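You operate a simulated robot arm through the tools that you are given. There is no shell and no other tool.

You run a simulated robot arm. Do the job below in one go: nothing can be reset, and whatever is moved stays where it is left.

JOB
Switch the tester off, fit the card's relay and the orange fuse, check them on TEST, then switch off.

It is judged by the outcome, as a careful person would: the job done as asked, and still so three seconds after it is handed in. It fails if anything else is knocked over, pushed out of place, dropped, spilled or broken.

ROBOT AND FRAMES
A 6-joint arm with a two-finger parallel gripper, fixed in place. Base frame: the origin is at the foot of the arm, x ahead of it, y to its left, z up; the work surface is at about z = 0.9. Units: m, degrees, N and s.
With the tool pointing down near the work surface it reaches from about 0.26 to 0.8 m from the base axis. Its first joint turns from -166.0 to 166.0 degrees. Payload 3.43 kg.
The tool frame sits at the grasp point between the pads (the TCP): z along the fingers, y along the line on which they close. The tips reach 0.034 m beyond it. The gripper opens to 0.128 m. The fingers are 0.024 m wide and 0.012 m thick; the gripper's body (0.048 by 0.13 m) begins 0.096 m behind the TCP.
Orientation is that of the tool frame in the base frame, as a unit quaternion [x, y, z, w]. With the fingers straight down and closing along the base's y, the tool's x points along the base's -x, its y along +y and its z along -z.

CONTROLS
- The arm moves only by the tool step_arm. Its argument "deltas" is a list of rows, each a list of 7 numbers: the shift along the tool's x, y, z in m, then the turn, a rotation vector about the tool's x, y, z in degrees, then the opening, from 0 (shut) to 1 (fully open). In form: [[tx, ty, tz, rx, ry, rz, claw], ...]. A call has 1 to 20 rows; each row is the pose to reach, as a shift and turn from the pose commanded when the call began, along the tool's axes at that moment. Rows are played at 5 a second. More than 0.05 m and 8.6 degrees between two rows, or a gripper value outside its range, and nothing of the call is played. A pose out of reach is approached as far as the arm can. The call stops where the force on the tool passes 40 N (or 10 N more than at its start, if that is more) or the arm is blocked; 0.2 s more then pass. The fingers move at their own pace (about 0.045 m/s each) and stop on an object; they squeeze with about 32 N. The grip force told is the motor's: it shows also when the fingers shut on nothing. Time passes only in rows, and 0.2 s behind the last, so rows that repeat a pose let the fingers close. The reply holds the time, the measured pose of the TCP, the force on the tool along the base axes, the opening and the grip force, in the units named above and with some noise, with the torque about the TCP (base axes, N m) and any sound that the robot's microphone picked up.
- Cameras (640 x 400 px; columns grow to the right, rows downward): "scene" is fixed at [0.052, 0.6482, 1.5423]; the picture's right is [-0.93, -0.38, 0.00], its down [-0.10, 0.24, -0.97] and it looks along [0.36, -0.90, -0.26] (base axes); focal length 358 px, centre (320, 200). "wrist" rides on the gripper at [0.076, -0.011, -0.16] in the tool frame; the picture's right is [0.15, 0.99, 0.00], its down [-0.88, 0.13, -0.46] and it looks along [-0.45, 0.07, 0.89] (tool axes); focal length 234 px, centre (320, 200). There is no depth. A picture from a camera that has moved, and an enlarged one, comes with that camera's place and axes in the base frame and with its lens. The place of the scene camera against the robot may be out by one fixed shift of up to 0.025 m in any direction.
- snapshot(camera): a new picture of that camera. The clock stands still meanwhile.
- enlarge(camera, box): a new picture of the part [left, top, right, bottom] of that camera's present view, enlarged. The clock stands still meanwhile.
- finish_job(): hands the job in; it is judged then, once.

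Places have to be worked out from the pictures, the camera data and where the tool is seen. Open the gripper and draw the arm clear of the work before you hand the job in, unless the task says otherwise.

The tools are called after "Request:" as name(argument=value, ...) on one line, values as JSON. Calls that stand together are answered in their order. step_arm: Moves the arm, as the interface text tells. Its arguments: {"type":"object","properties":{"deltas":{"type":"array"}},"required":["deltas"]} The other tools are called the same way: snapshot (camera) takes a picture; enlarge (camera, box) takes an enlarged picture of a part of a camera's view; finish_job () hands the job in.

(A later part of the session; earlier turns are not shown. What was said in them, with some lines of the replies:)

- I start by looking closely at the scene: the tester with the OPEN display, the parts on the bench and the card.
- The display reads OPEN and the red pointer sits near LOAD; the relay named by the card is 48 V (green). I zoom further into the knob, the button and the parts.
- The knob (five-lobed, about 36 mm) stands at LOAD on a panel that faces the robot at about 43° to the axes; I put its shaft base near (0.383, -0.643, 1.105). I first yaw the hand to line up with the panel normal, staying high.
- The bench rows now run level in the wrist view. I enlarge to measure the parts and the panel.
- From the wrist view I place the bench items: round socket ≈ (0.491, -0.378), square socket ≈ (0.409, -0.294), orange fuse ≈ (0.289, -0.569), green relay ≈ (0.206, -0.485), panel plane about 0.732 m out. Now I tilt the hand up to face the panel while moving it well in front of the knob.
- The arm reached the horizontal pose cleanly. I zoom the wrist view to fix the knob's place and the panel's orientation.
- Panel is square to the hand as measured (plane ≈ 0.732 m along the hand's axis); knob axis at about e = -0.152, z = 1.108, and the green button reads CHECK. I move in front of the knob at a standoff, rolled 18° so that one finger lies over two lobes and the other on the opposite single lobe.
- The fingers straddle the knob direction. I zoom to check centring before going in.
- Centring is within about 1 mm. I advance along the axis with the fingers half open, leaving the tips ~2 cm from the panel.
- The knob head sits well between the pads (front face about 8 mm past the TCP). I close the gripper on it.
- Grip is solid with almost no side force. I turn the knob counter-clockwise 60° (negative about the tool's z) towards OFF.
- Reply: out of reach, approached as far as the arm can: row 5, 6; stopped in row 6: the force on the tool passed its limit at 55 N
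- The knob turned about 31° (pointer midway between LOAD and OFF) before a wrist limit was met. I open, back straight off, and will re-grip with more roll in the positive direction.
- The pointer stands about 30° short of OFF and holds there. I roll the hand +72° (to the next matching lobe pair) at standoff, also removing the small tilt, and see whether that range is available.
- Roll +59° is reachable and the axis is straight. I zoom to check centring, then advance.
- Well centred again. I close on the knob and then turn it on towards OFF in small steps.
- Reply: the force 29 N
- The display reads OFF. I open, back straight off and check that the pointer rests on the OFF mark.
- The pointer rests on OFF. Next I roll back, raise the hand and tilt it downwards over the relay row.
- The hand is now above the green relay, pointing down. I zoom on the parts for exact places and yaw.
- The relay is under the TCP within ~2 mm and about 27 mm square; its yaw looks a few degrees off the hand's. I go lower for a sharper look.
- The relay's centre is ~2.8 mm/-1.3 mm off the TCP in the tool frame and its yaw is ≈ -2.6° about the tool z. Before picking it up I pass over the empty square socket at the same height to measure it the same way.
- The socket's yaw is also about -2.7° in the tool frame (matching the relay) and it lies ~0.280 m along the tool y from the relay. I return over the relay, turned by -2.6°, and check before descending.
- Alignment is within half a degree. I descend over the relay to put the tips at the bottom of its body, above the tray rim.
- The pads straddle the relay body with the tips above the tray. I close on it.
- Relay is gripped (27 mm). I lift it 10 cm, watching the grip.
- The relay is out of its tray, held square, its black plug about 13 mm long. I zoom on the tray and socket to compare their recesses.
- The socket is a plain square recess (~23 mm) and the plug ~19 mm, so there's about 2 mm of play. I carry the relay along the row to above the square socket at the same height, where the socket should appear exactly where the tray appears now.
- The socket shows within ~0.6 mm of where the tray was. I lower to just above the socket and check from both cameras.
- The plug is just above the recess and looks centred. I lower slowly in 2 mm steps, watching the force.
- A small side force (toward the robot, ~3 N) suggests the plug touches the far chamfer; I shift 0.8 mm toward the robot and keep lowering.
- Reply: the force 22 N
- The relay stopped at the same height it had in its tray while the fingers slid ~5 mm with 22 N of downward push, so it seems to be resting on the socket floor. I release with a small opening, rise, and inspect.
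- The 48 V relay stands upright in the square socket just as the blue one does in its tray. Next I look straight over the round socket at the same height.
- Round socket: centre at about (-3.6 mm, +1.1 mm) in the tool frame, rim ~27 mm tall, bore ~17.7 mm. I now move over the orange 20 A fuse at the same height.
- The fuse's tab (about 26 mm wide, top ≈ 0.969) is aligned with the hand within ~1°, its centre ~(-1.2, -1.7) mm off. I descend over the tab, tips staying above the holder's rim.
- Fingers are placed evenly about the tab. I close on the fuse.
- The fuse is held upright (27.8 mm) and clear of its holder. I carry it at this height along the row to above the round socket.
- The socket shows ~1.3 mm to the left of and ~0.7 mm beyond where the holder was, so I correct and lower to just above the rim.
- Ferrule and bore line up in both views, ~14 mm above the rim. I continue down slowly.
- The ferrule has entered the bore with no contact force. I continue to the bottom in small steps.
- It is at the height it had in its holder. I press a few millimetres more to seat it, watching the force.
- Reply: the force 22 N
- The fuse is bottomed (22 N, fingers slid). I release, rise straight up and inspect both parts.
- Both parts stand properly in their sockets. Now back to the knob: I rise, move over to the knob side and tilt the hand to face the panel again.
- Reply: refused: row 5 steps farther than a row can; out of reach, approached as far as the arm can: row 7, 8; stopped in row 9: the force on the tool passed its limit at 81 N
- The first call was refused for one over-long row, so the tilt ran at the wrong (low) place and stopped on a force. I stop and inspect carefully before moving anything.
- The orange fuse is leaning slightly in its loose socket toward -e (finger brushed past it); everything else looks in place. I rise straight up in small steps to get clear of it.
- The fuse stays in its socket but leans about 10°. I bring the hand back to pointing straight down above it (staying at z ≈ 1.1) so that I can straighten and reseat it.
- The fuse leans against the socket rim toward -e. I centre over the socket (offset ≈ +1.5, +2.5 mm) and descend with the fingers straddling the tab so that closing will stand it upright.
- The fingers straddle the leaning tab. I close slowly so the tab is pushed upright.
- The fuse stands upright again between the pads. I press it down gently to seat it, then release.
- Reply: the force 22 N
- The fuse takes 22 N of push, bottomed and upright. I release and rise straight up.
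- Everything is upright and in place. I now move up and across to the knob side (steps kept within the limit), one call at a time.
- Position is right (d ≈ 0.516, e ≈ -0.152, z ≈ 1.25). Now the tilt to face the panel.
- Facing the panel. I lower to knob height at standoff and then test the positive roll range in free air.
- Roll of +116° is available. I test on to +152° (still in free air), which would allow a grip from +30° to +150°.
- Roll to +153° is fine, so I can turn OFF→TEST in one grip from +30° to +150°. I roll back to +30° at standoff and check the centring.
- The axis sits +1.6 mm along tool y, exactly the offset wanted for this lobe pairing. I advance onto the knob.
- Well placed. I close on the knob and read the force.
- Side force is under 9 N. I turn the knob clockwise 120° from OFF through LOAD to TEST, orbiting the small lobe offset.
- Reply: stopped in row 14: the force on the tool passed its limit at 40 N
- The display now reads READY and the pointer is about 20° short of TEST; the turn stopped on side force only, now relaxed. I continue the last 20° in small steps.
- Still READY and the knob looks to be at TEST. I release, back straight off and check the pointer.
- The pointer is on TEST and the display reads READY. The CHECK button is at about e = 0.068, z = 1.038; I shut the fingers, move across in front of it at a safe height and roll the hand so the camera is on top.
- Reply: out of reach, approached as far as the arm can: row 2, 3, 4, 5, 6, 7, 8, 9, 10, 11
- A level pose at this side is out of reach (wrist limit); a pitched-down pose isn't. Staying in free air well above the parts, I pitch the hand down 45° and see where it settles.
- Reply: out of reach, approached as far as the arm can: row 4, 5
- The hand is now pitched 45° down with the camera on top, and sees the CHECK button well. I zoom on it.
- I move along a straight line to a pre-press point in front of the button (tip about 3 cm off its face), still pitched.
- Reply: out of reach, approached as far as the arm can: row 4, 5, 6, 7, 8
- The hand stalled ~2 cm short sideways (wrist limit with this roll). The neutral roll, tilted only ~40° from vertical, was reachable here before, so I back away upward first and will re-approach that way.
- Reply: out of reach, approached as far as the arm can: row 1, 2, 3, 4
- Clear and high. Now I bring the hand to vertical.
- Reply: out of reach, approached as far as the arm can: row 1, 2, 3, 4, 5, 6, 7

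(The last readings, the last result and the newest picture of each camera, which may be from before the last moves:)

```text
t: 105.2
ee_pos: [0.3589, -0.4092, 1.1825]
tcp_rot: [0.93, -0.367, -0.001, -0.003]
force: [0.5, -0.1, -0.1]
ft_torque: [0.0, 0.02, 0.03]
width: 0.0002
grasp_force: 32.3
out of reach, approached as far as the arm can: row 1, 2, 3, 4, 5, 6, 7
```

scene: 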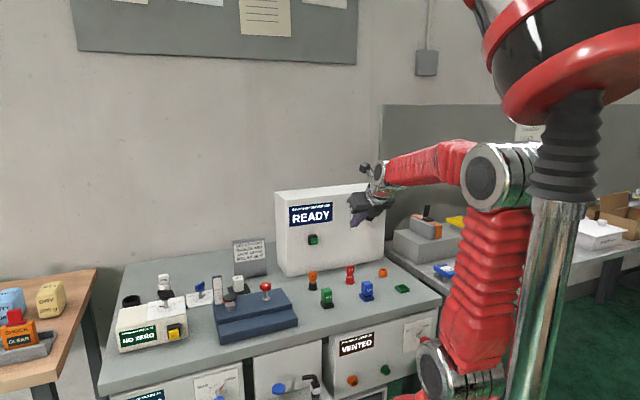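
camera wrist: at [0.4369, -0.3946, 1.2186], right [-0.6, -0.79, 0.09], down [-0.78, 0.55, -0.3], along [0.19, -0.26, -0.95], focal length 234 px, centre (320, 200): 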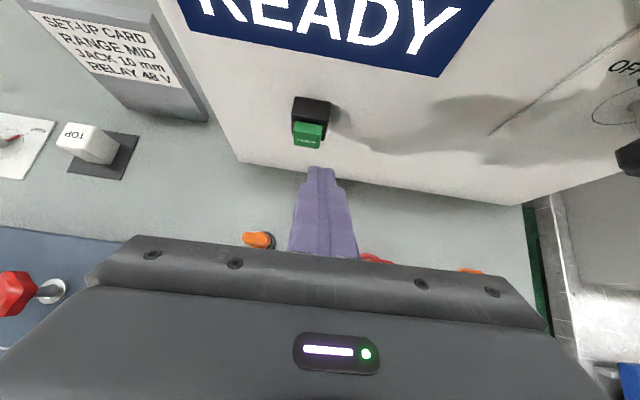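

The roll had been sitting at the wrist's upper limit (≈176°). With the hand vertical and high, I roll it back to neutral in two calls.

Request:
step_arm(deltas=[[0, 0, 0, 0, 0, -8, 0], [0, 0, 0, 0, 0, -16, 0], [0, 0, 0, 0, 0, -24, 0], [0, 0, 0, 0, 0, -32, 0], [0, 0, 0, 0, 0, -40, 0], [0, 0, 0, 0, 0, -48, 0], [0, 0, 0, 0, 0, -56, 0], [0, 0, 0, 0, 0, -64, 0], [0, 0, 0, 0, 0, -72, 0], [0, 0, 0, 0, 0, -80, 0], [0, 0, 0, 0, 0, -88, 0], [0, 0, 0, 0, 0, -96, 0], [0, 0, 0, 0, 0, -104, 0], [0, 0, 0, 0, 0, -112, 0], [0, 0, 0, 0, 0, -120, 0], [0, 0, 0, 0, 0, -128, 0], [0, 0, 0, 0, 0, -136, 0], [0, 0, 0, 0, 0, -144, 0], [0, 0, 0, 0, 0, -152, 0]])

Request:
snapshot(camera="scene")

```text
t: 109.2
ee_pos: [0.358, -0.4082, 1.1825]
tcp_rot: [0.59, 0.808, -0.003, -0.002]
force: [0.2, 0.2, -0.1]
ft_torque: [-0.02, -0.01, -0.01]
width: 0.0
grasp_force: 31.9
```

```text
taken
```

scene: 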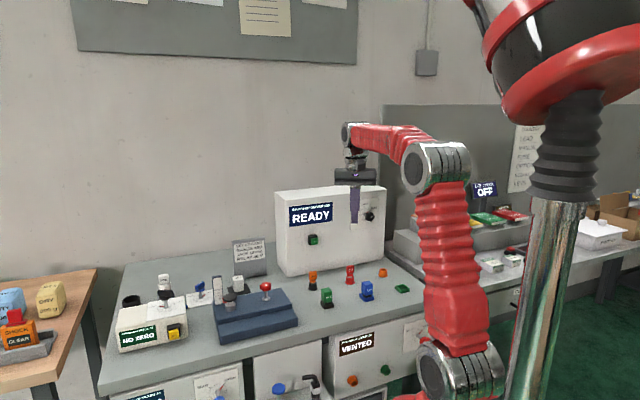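

Everything below is undisturbed and READY still shows. I finish the roll to neutral and move over in front of the button, still high and vertical.

Request:
step_arm(deltas=[[-0.007, 0.0214, 0, 0, 0, -5, 0], [-0.0139, 0.0428, 0, 0, 0, -10, 0], [-0.0209, 0.0642, 0, 0, 0, -15, 0], [-0.0278, 0.0856, 0, 0, 0, -20, 0], [-0.0348, 0.107, 0, 0, 0, -25.2, 0], [-0.0348, 0.107, 0, 0, 0, -25.2, 0]])

```text
t: 110.6
ee_pos: [0.4726, -0.4091, 1.1812]
tcp_rot: [0.401, 0.916, -0.002, -0.003]
force: [0.3, -0.5, -0.1]
ft_torque: [-0.04, 0.03, -0.03]
width: 0.0
grasp_force: 32.2
```

At d ≈ 0.62, e ≈ 0.068. I tilt 40° toward the panel while lowering to the button's height.

Request:
step_arm(deltas=[[-0.004, 0, 0.018, 0, -6.7, 0, 0], [-0.008, 0, 0.036, 0, -13.4, 0, 0], [-0.012, 0, 0.054, 0, -20, 0, 0], [-0.016, 0, 0.072, 0, -26.7, 0, 0], [-0.02, 0, 0.09, 0, -33.4, 0, 0], [-0.024, 0, 0.108, 0, -40, 0, 0], [-0.024, 0, 0.126, 0, -40, 0, 0], [-0.024, 0, 0.126, 0, -40, 0, 0]])

Request:
snapshot(camera="wrist")

Request:
enlarge(camera="scene", box=[270, 190, 380, 300])

```text
t: 112.4
ee_pos: [0.4874, -0.4278, 1.0546]
tcp_rot: [0.375, 0.862, -0.139, 0.311]
force: [0.4, -0.6, 0.8]
ft_torque: [0.05, 0.01, -0.04]
width: 0.0001
grasp_force: 31.9
```

```text
taken
camera wrist: at [0.3696, -0.317, 1.1288], right [0.65, 0.75, -0.1], down [0.36, -0.19, 0.91], along [0.67, -0.63, -0.4], focal length 234 px, centre (320, 200)
```

wrist: 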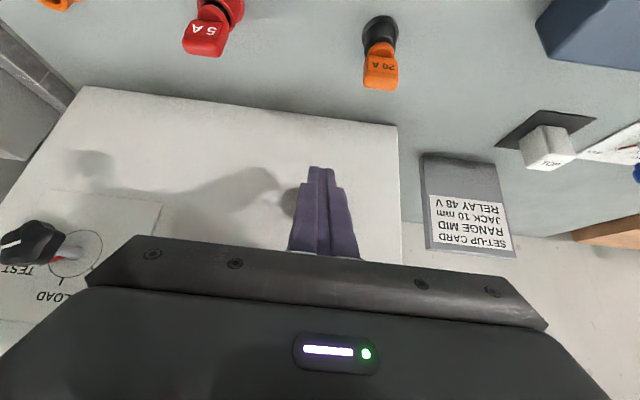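

```text
3.64 times, centred on (325, 245) of scene
camera zoom: at [0.052, 0.6482, 1.5423], right [-0.93, -0.38, 0.0], down [-0.1, 0.24, -0.97], along [0.36, -0.9, -0.26], focal length 1301 px, centre (302, 36)
```

zoom: 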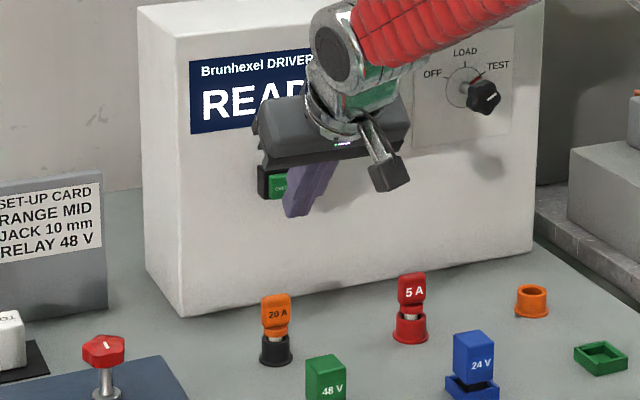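

The pose is reached without limits; the tip is ~3 cm in front of the cap at its height. I shift 2 mm in +e and push toward the panel, slowing near contact.

Request:
step_arm(deltas=[[-0.0046, 0.001, 0.0038, 0, 0, 0, 0], [-0.0092, 0.002, 0.0077, 0, 0, 0, 0], [-0.0138, 0.002, 0.0115, 0, 0, 0, 0], [-0.0169, 0.002, 0.0141, 0, 0, 0, 0], [-0.0192, 0.002, 0.016, 0, 0, 0, 0], [-0.0192, 0.002, 0.016, 0, 0, 0, 0]])

Request:
enlarge(camera="scene", box=[285, 195, 345, 255])

```text
t: 113.8
ee_pos: [0.505, -0.4445, 1.0553]
tcp_rot: [0.376, 0.862, -0.14, 0.311]
force: [-1.4, 1.9, -0.1]
ft_torque: [0.03, 0.02, -0.02]
width: 0.0
grasp_force: 32.5
heard: click
```

```text
6.67 times, centred on (315, 225) of scene
camera zoom: at [0.052, 0.6482, 1.5423], right [-0.93, -0.38, 0.0], down [-0.1, 0.24, -0.97], along [0.36, -0.9, -0.26], focal length 2385 px, centre (353, 33)
```

zoom: 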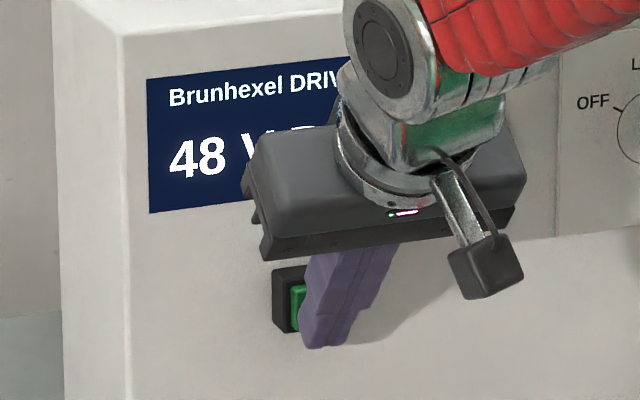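

A click was heard and the display changed to "48 V …". I draw back along the same line to release the button and read the display.

Request:
step_arm(deltas=[[0.005, 0, -0.0042, 0, 0, 0, 0], [0.012, 0, -0.01, 0, 0, 0, 0], [0.0192, 0, -0.016, 0, 0, 0, 0], [0.03, 0, -0.035, 0, 0, 0, 0], [0.03, 0, -0.06, 0, 0, 0, 0], [0.03, 0, -0.09, 0, 0, 0, 0], [0.03, 0, -0.12, 0, 0, 0, 0], [0.03, 0, -0.12, 0, 0, 0, 0]])

Request:
snapshot(camera="scene")

Request:
enlarge(camera="scene", box=[260, 175, 400, 300])

Request:
snapshot(camera="wrist")

```text
t: 115.6
ee_pos: [0.4366, -0.3704, 1.1272]
tcp_rot: [0.376, 0.862, -0.139, 0.31]
force: [0.9, -0.3, -0.5]
ft_torque: [0.02, 0.01, 0.0]
width: 0.0
grasp_force: 32.1
```

```text
taken
```

scene: 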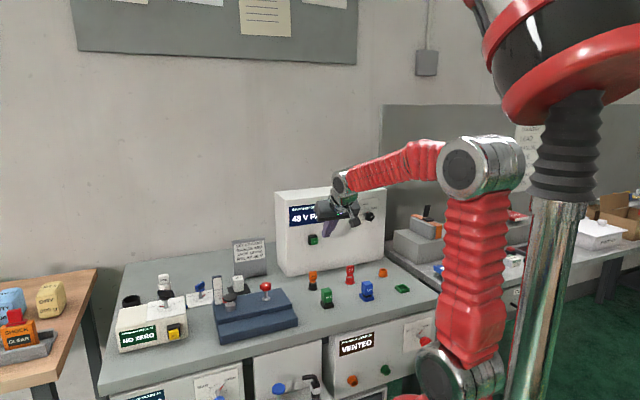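

```text
3.20 times, centred on (330, 238) of scene
camera zoom: at [0.052, 0.6482, 1.5423], right [-0.93, -0.38, 0.0], down [-0.1, 0.24, -0.97], along [0.36, -0.9, -0.26], focal length 1145 px, centre (288, 80)
```

zoom: 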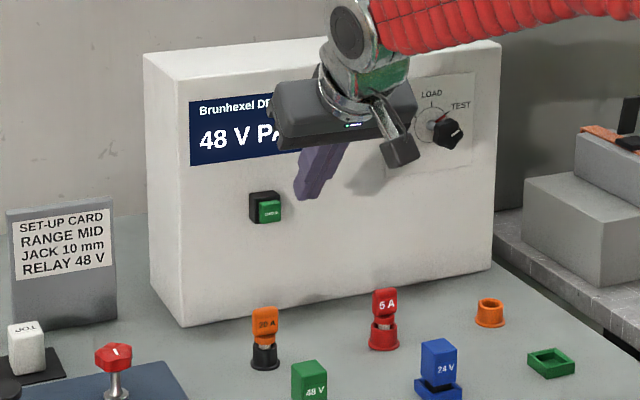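

```text
taken
camera wrist: at [0.3201, -0.26, 1.2024], right [0.65, 0.75, -0.1], down [0.36, -0.19, 0.91], along [0.67, -0.63, -0.4], focal length 234 px, centre (320, 200)
```

wrist: 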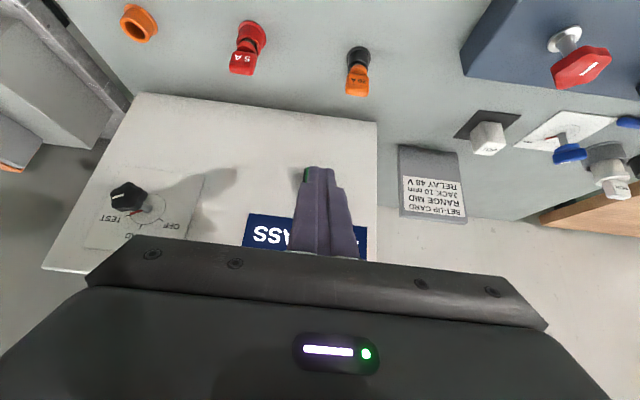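

The tester passed: "48 V PASS". Now to switch off. I first bring the hand back to vertical while rising.

Request:
step_arm(deltas=[[-0.0085, 0, -0.0102, 0, 6.7, 0, 0.2], [-0.017, 0, -0.0203, 0, 13.4, 0, 0.3], [-0.0255, 0, -0.0305, 0, 20, 0, 0.4], [-0.034, 0, -0.0407, 0, 26.7, 0, 0.5], [-0.0425, 0, -0.0508, 0, 33.4, 0, 0.5], [-0.051, 0, -0.061, 0, 40, 0, 0.5], [-0.051, 0, -0.061, 0, 40, 0, 0.5]])

```text
t: 117.2
ee_pos: [0.4378, -0.3697, 1.2075]
tcp_rot: [0.4, 0.916, -0.002, -0.004]
force: [0.3, 0.6, -0.1]
ft_torque: [-0.01, -0.04, 0.03]
width: 0.0641
grasp_force: 0.0
```

Vertical again. I move across to the knob side.

Request:
step_arm(deltas=[[0.0088, -0.037, -0.0071, 0, 0, 0, 0.5], [0.0177, -0.0739, -0.0142, 0, 0, 0, 0.5], [0.0265, -0.1109, -0.0213, 0, 0, 0, 0.5], [0.0353, -0.1478, -0.0283, 0, 0, 0, 0.5], [0.0442, -0.1848, -0.0354, 0, 0, 0, 0.5], [0.053, -0.2217, -0.0425, 0, 0, 0, 0.5], [0.053, -0.2217, -0.0425, 0, 0, 0, 0.5]])

Request:
enlarge(camera="scene", box=[260, 175, 400, 300])

```text
t: 118.8
ee_pos: [0.2398, -0.4804, 1.2529]
tcp_rot: [0.4, 0.916, -0.002, -0.003]
force: [-0.2, -0.5, 0.8]
ft_torque: [0.03, -0.03, -0.03]
width: 0.064
grasp_force: 0.0
```

```text
3.20 times, centred on (330, 238) of scene
camera zoom: at [0.052, 0.6482, 1.5423], right [-0.93, -0.38, 0.0], down [-0.1, 0.24, -0.97], along [0.36, -0.9, -0.26], focal length 1145 px, centre (288, 80)
```

zoom: 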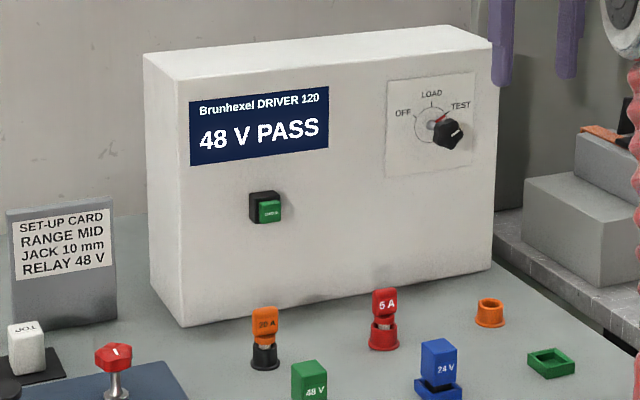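

The display clearly reads 48 V PASS. Same tilt as before to face the panel.

Request:
step_arm(deltas=[[-0.001, 0, 0.004, 0, -7.5, 0, 0.5], [-0.002, 0, 0.008, 0, -15, 0, 0.5], [-0.004, 0, 0.012, 0, -22.5, 0, 0.5], [-0.005, 0, 0.017, 0, -30, 0, 0.5], [-0.006, 0, 0.021, 0, -37.5, 0, 0.5], [-0.007, 0, 0.025, 0, -45, 0, 0.5], [-0.009, 0, 0.029, 0, -52.5, 0, 0.5], [-0.01, 0, 0.033, 0, -60, 0, 0.5], [-0.011, 0, 0.038, 0, -67.5, 0, 0.5], [-0.012, 0, 0.042, 0, -75, 0, 0.5], [-0.014, 0, 0.046, 0, -82.5, 0, 0.5], [-0.015, 0, 0.05, 0, -90, 0, 0.5], [-0.015, 0, 0.05, 0, -90, 0, 0.5]])

```text
t: 121.6
ee_pos: [0.2499, -0.4949, 1.2012]
tcp_rot: [0.282, 0.649, -0.284, 0.647]
force: [0.3, 0.0, -0.1]
ft_torque: [0.02, 0.01, 0.0]
width: 0.0641
grasp_force: 0.1
```

Facing the panel at the knob side. I lower to knob height at standoff and roll to +150° (in two calls) to take the same grip as when it was left at TEST.

Request:
step_arm(deltas=[[0.0224, 0.0002, 0.008, 0, 0, 0, 0.5], [0.0448, 0.0004, 0.016, 0, 0, 0, 0.5], [0.0671, 0.0006, 0.024, 0, 0, 0, 0.5], [0.0895, 0.0007, 0.03, 0, 0, 0, 0.5], [0.0895, 0.0007, 0.03, 0, 0, 8, 0.5], [0.0895, 0.0007, 0.03, 0, 0, 16, 0.5], [0.0895, 0.0007, 0.03, 0, 0, 24, 0.5], [0.0895, 0.0007, 0.03, 0, 0, 32, 0.5], [0.0895, 0.0007, 0.03, 0, 0, 40, 0.5], [0.0895, 0.0007, 0.03, 0, 0, 48, 0.5], [0.0895, 0.0007, 0.03, 0, 0, 56, 0.5], [0.0895, 0.0007, 0.03, 0, 0, 64, 0.5], [0.0895, 0.0007, 0.03, 0, 0, 72, 0.5], [0.0895, 0.0007, 0.03, 0, 0, 80, 0.5]])

Request:
step_arm(deltas=[[0, 0, 0, 0, 0, 8, 0.5], [0, 0, 0, 0, 0, 16, 0.5], [0, 0, 0, 0, 0, 24, 0.5], [0, 0, 0, 0, 0, 32, 0.5], [0, 0, 0, 0, 0, 40, 0.5], [0, 0, 0, 0, 0, 48, 0.5], [0, 0, 0, 0, 0, 56, 0.5], [0, 0, 0, 0, 0, 64, 0.5], [0, 0, 0, 0, 0, 70, 0.5], [0, 0, 0, 0, 0, 70, 0.5]])

Request:
enlarge(camera="wrist", box=[230, 80, 410, 240])

```text
t: 124.6
ee_pos: [0.2712, -0.5144, 1.1126]
tcp_rot: [0.634, 0.316, 0.197, 0.677]
force: [-0.7, 0.6, 0.5]
ft_torque: [-0.01, 0.0, -0.04]
width: 0.0643
grasp_force: 0.0
```

```text
t: 126.8
ee_pos: [0.2702, -0.5148, 1.1121]
tcp_rot: [0.701, -0.104, 0.551, 0.441]
force: [-0.2, 0.2, -0.2]
ft_torque: [-0.01, -0.03, -0.04]
width: 0.0639
grasp_force: 0.0
```

```text
2.50 times, centred on (320, 160) of wrist
camera zoom: at [0.1966, -0.3659, 1.1727], right [-0.57, -0.53, 0.63], down [-0.72, -0.04, -0.69], along [0.39, -0.85, -0.36], focal length 585 px, centre (320, 300)
```

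zoom: 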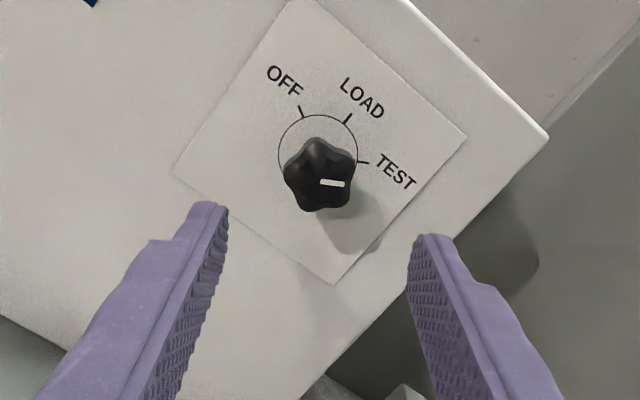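

Aligned with the knob as before. I advance onto it.

Request:
step_arm(deltas=[[0, 0, 0.025, 0, 0, 0, 0.5], [0, 0, 0.05, 0, 0, 0, 0.5], [0, 0, 0.07, 0, 0, 0, 0.5], [0, 0, 0.088, 0, 0, 0, 0.5], [0, 0, 0.102, 0, 0, 0, 0.5], [0, 0, 0.112, 0, 0, 0, 0.5], [0, 0, 0.118, 0, 0, 0, 0.5], [0, 0, 0.118, 0, 0, 0, 0.5]])

Request:
enlarge(camera="wrist", box=[220, 60, 420, 220])

```text
t: 128.6
ee_pos: [0.3513, -0.602, 1.1121]
tcp_rot: [0.701, -0.103, 0.55, 0.442]
force: [-0.2, -0.6, 0.4]
ft_torque: [0.02, 0.02, -0.02]
width: 0.064
grasp_force: 0.1
```

```text
2.50 times, centred on (320, 140) of wrist
camera zoom: at [0.2773, -0.4521, 1.1721], right [-0.57, -0.53, 0.63], down [-0.72, -0.04, -0.69], along [0.39, -0.85, -0.36], focal length 585 px, centre (320, 350)
```

zoom: 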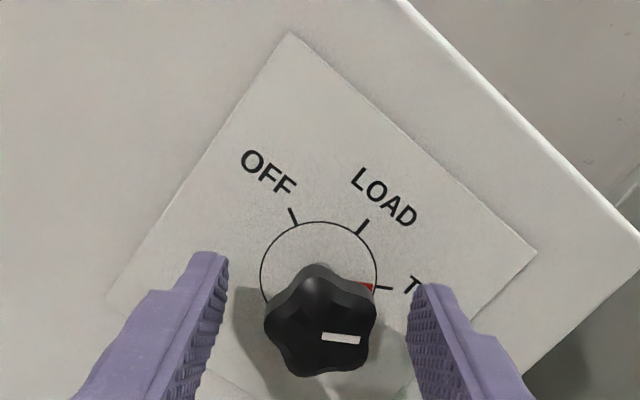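

The knob sits centred between the pads. I close on it.

Request:
step_arm(deltas=[[0, 0, 0, 0, 0, 0, 0.35], [0, 0, 0, 0, 0, 0, 0.2], [0, 0, 0, 0, 0, 0, 0.1], [0, 0, 0, 0, 0, 0, 0.1], [0, 0, 0, 0, 0, 0, 0.1]])

```text
t: 129.8
ee_pos: [0.3497, -0.602, 1.1117]
tcp_rot: [0.7, -0.105, 0.55, 0.443]
force: [-3.5, -9.9, 4.5]
ft_torque: [0.19, 0.22, 0.17]
width: 0.0337
grasp_force: 45.0
```

Side force ~11 N, acceptable. I turn counter-clockwise the first 60° (to LOAD) and re-read the forces.

Request:
step_arm(deltas=[[-0.0002, 0.0006, 0, 0, 0, -7.5, 0.1], [-0.0003, 0.0006, 0, 0, 0, -15, 0.1], [-0.0005, 0.0007, 0, 0, 0, -22.5, 0.1], [-0.0006, 0.0008, 0, 0, 0, -30, 0.1], [-0.0007, 0.0008, 0, 0, 0, -37.5, 0.1], [-0.0008, 0.001, 0, 0, 0, -45, 0.1], [-0.001, 0.0011, 0, 0, 0, -52.5, 0.1], [-0.001, 0.0012, 0, 0, 0, -60, 0.1]])

```text
t: 131.6
ee_pos: [0.351, -0.602, 1.1093]
tcp_rot: [0.658, 0.264, 0.254, 0.657]
force: [18.3, 18.1, -10.9]
ft_torque: [-0.19, -0.22, 0.68]
width: 0.0335
grasp_force: 45.0
```

Knob moved 60° (now at LOAD) with a 26 N sideways load in +e, so I ease the hand 2 mm that way and turn the remaining 60°.

Request:
step_arm(deltas=[[0.001, -0.0004, 0, 0, 0, 0, 0.1], [0.002, -0.0008, 0, 0, 0, 0, 0.1], [0.0019, -0.0008, 0, 0, 0, -7.5, 0.1], [0.0017, -0.0008, 0, 0, 0, -15, 0.1], [0.0015, -0.0007, 0, 0, 0, -22.5, 0.1], [0.0014, -0.0006, 0, 0, 0, -30, 0.1], [0.0013, -0.0005, 0, 0, 0, -37.5, 0.1], [0.0012, -0.0004, 0, 0, 0, -45, 0.1], [0.0011, -0.0003, 0, 0, 0, -52.5, 0.1], [0.001, -0.0002, 0, 0, 0, -60, 0.1], [0.001, -0.0002, 0, 0, 0, -60, 0.1]])

Request:
enlarge(camera="scene", box=[260, 175, 420, 290])

```text
t: 134.0
ee_pos: [0.35, -0.6033, 1.1088]
tcp_rot: [0.441, 0.557, -0.108, 0.695]
force: [3.6, -4.7, -33.1]
ft_torque: [0.24, -0.27, 0.25]
width: 0.0339
grasp_force: 44.9
```

```text
3.48 times, centred on (340, 232) of scene
camera zoom: at [0.052, 0.6482, 1.5423], right [-0.93, -0.38, 0.0], down [-0.1, 0.24, -0.97], along [0.36, -0.9, -0.26], focal length 1244 px, centre (250, 87)
```

zoom: 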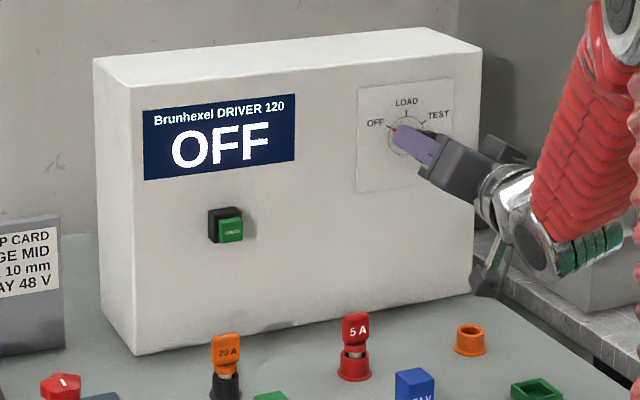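

The display reads OFF. I ease off the vertical load, release the knob and back straight away.

Request:
step_arm(deltas=[[0.0009, -0.0005, 0, 0, 0, 0, 0.1], [0.0017, -0.001, 0, 0, 0, 0, 0.1], [0.0017, -0.001, 0, 0, 0, 0, 0.3], [0.0017, -0.001, 0, 0, 0, 0, 0.5], [0.0017, -0.001, 0, 0, 0, 0, 0.5], [0.0017, -0.001, -0.02, 0, 0, 0, 0.5], [0.0017, -0.001, -0.05, 0, 0, 0, 0.5], [0.0017, -0.001, -0.08, 0, 0, 0, 0.5], [0.0017, -0.001, -0.12, 0, 0, 0, 0.5], [0.0017, -0.001, -0.16, 0, 0, 0, 0.5], [0.0017, -0.001, -0.16, 0, 0, 0, 0.5]])

Request:
enlarge(camera="scene", box=[340, 185, 420, 245])

Request:
enlarge(camera="scene", box=[260, 175, 420, 310])

```text
t: 136.4
ee_pos: [0.2406, -0.4844, 1.1093]
tcp_rot: [0.44, 0.555, -0.107, 0.698]
force: [0.1, 0.0, 0.0]
ft_torque: [-0.03, 0.01, -0.02]
width: 0.0638
grasp_force: 0.0
```

```text
6.67 times, centred on (380, 215) of scene
camera zoom: at [0.052, 0.6482, 1.5423], right [-0.93, -0.38, 0.0], down [-0.1, 0.24, -0.97], along [0.36, -0.9, -0.26], focal length 2385 px, centre (-80, 100)
```

zoom: 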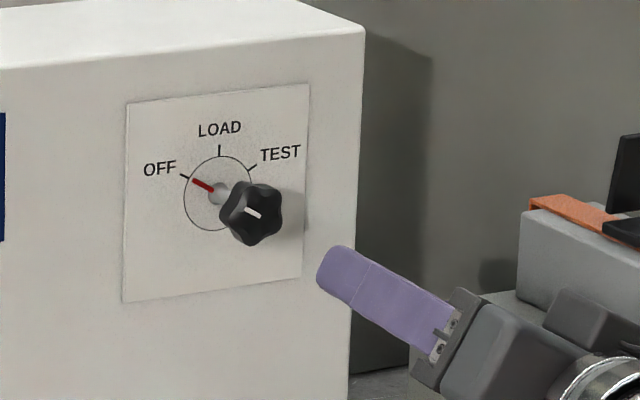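

```text
2.96 times, centred on (340, 242) of scene
camera zoom: at [0.052, 0.6482, 1.5423], right [-0.93, -0.38, 0.0], down [-0.1, 0.24, -0.97], along [0.36, -0.9, -0.26], focal length 1060 px, centre (261, 74)
```

zoom: 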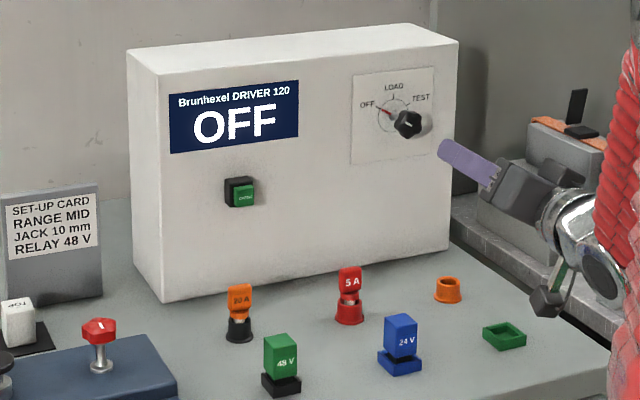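

The pointer rests on OFF. I roll back, rise clear and open the gripper.

Request:
step_arm(deltas=[[-0.02, 0.012, 0, 0, 0, -6, 0.7], [-0.045, 0.026, 0, 0, 0, -12, 0.8], [-0.07, 0.04, 0, 0, 0, -18, 0.9], [-0.095, 0.055, 0, 0, 0, -24, 1], [-0.13, 0.075, 0, 0, 0, -30, 1], [-0.13, 0.075, 0, 0, 0, -30, 1]])

Request:
enlarge(camera="scene", box=[290, 250, 410, 315])

```text
t: 137.8
ee_pos: [0.2413, -0.4841, 1.2593]
tcp_rot: [0.281, 0.65, -0.285, 0.646]
force: [0.1, -0.4, 0.6]
ft_torque: [0.03, -0.04, 0.03]
width: 0.128
grasp_force: 0.1
```

```text
5.33 times, centred on (350, 282) of scene
camera zoom: at [0.052, 0.6482, 1.5423], right [-0.93, -0.38, 0.0], down [-0.1, 0.24, -0.97], along [0.36, -0.9, -0.26], focal length 1908 px, centre (160, -240)
```

zoom: 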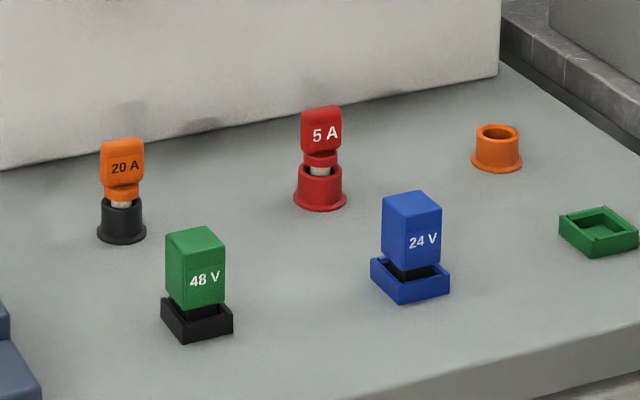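

Both parts stand upright in their sockets and nothing else has moved. I return the arm to its starting pose, well clear.

Request:
step_arm(deltas=[[-0.005, 0.0111, -0.0118, 0, 7.5, 0, 1], [-0.01, 0.0222, -0.0235, 0, 15, 0, 1], [-0.015, 0.0333, -0.0353, 0, 22.5, 0, 1], [-0.02, 0.0444, -0.047, 0, 30, 0, 1], [-0.025, 0.0555, -0.0588, 0, 37.5, 0, 1], [-0.03, 0.0666, -0.0706, 0, 45, 0, 1], [-0.035, 0.0777, -0.0823, 0, 52.5, 0, 1], [-0.04, 0.0888, -0.0941, 0, 60, 0, 1], [-0.045, 0.0999, -0.1058, 0, 67.5, 0, 1], [-0.05, 0.111, -0.1176, 0, 75, 0, 1], [-0.055, 0.1221, -0.1293, 0, 82.5, 0, 1], [-0.06, 0.1332, -0.1411, 0, 90, 0, 1], [-0.06, 0.1332, -0.1411, 0, 90, 0, 1]])

Request:
snapshot(camera="scene")

Request:
enlarge(camera="scene", box=[260, 175, 420, 310])

Request:
snapshot(camera="wrist")

```text
t: 140.6
ee_pos: [0.2451, -0.2905, 1.3198]
tcp_rot: [0.401, 0.916, -0.002, -0.004]
force: [1.0, -0.2, -0.5]
ft_torque: [0.01, -0.05, 0.01]
width: 0.1279
grasp_force: 0.1
```

```text
taken
```

scene: 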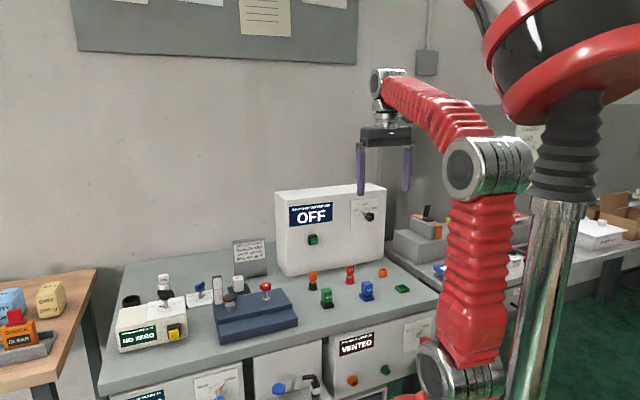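

```text
2.96 times, centred on (340, 242) of scene
camera zoom: at [0.052, 0.6482, 1.5423], right [-0.93, -0.38, 0.0], down [-0.1, 0.24, -0.97], along [0.36, -0.9, -0.26], focal length 1060 px, centre (261, 74)
```

zoom: 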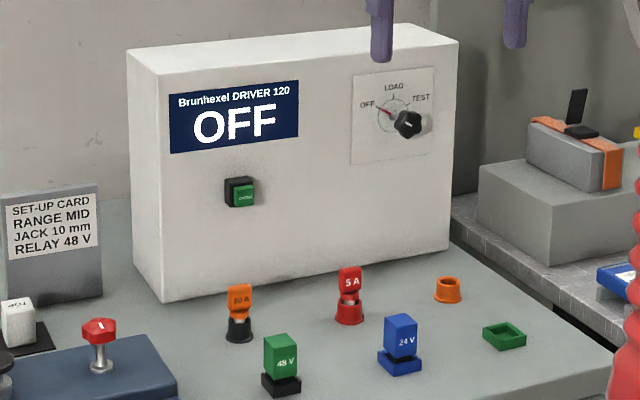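

```text
taken
camera wrist: at [0.1856, -0.2419, 1.48], right [0.63, 0.78, -0.01], down [0.7, -0.56, 0.45], along [0.35, -0.29, -0.89], focal length 234 px, centre (320, 200)
```

wrist: 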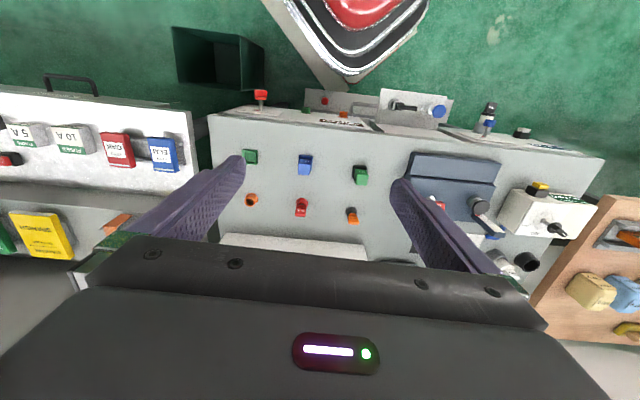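

The tester is off, the 48 V relay and the orange 20 A fuse stand in their sockets, and the check gave 48 V PASS. The gripper is open, the arm is clear and the other items look where they were, so I hand the job in.

Request:
finish_job()

```text
The job is handed in.
```

The job is done and handed in: the tester is off, with the green 48 V relay and the orange 20 A fuse fitted. With the knob on TEST I pressed CHECK, and the display read "48 V PASS". I then turned the knob back to OFF, and the display confirmed it.

- **Fuse knocked once:** After I first fitted the fuse, a hand movement meant for higher up ran too low. It stopped on the force limit at 81 N, and a finger pushed the fuse to a lean in its socket. I stood it upright and pressed it home again before the check, and it was still upright in the final pictures.
- **Knob side loads:** Some knob turns put sideways loads on the knob, and two of them stopped on the force limit. The knob ended exactly on its OFF mark.

In the last pictures everything else on the bench looked where it had been. The gripper is open and the arm is back near its starting pose.
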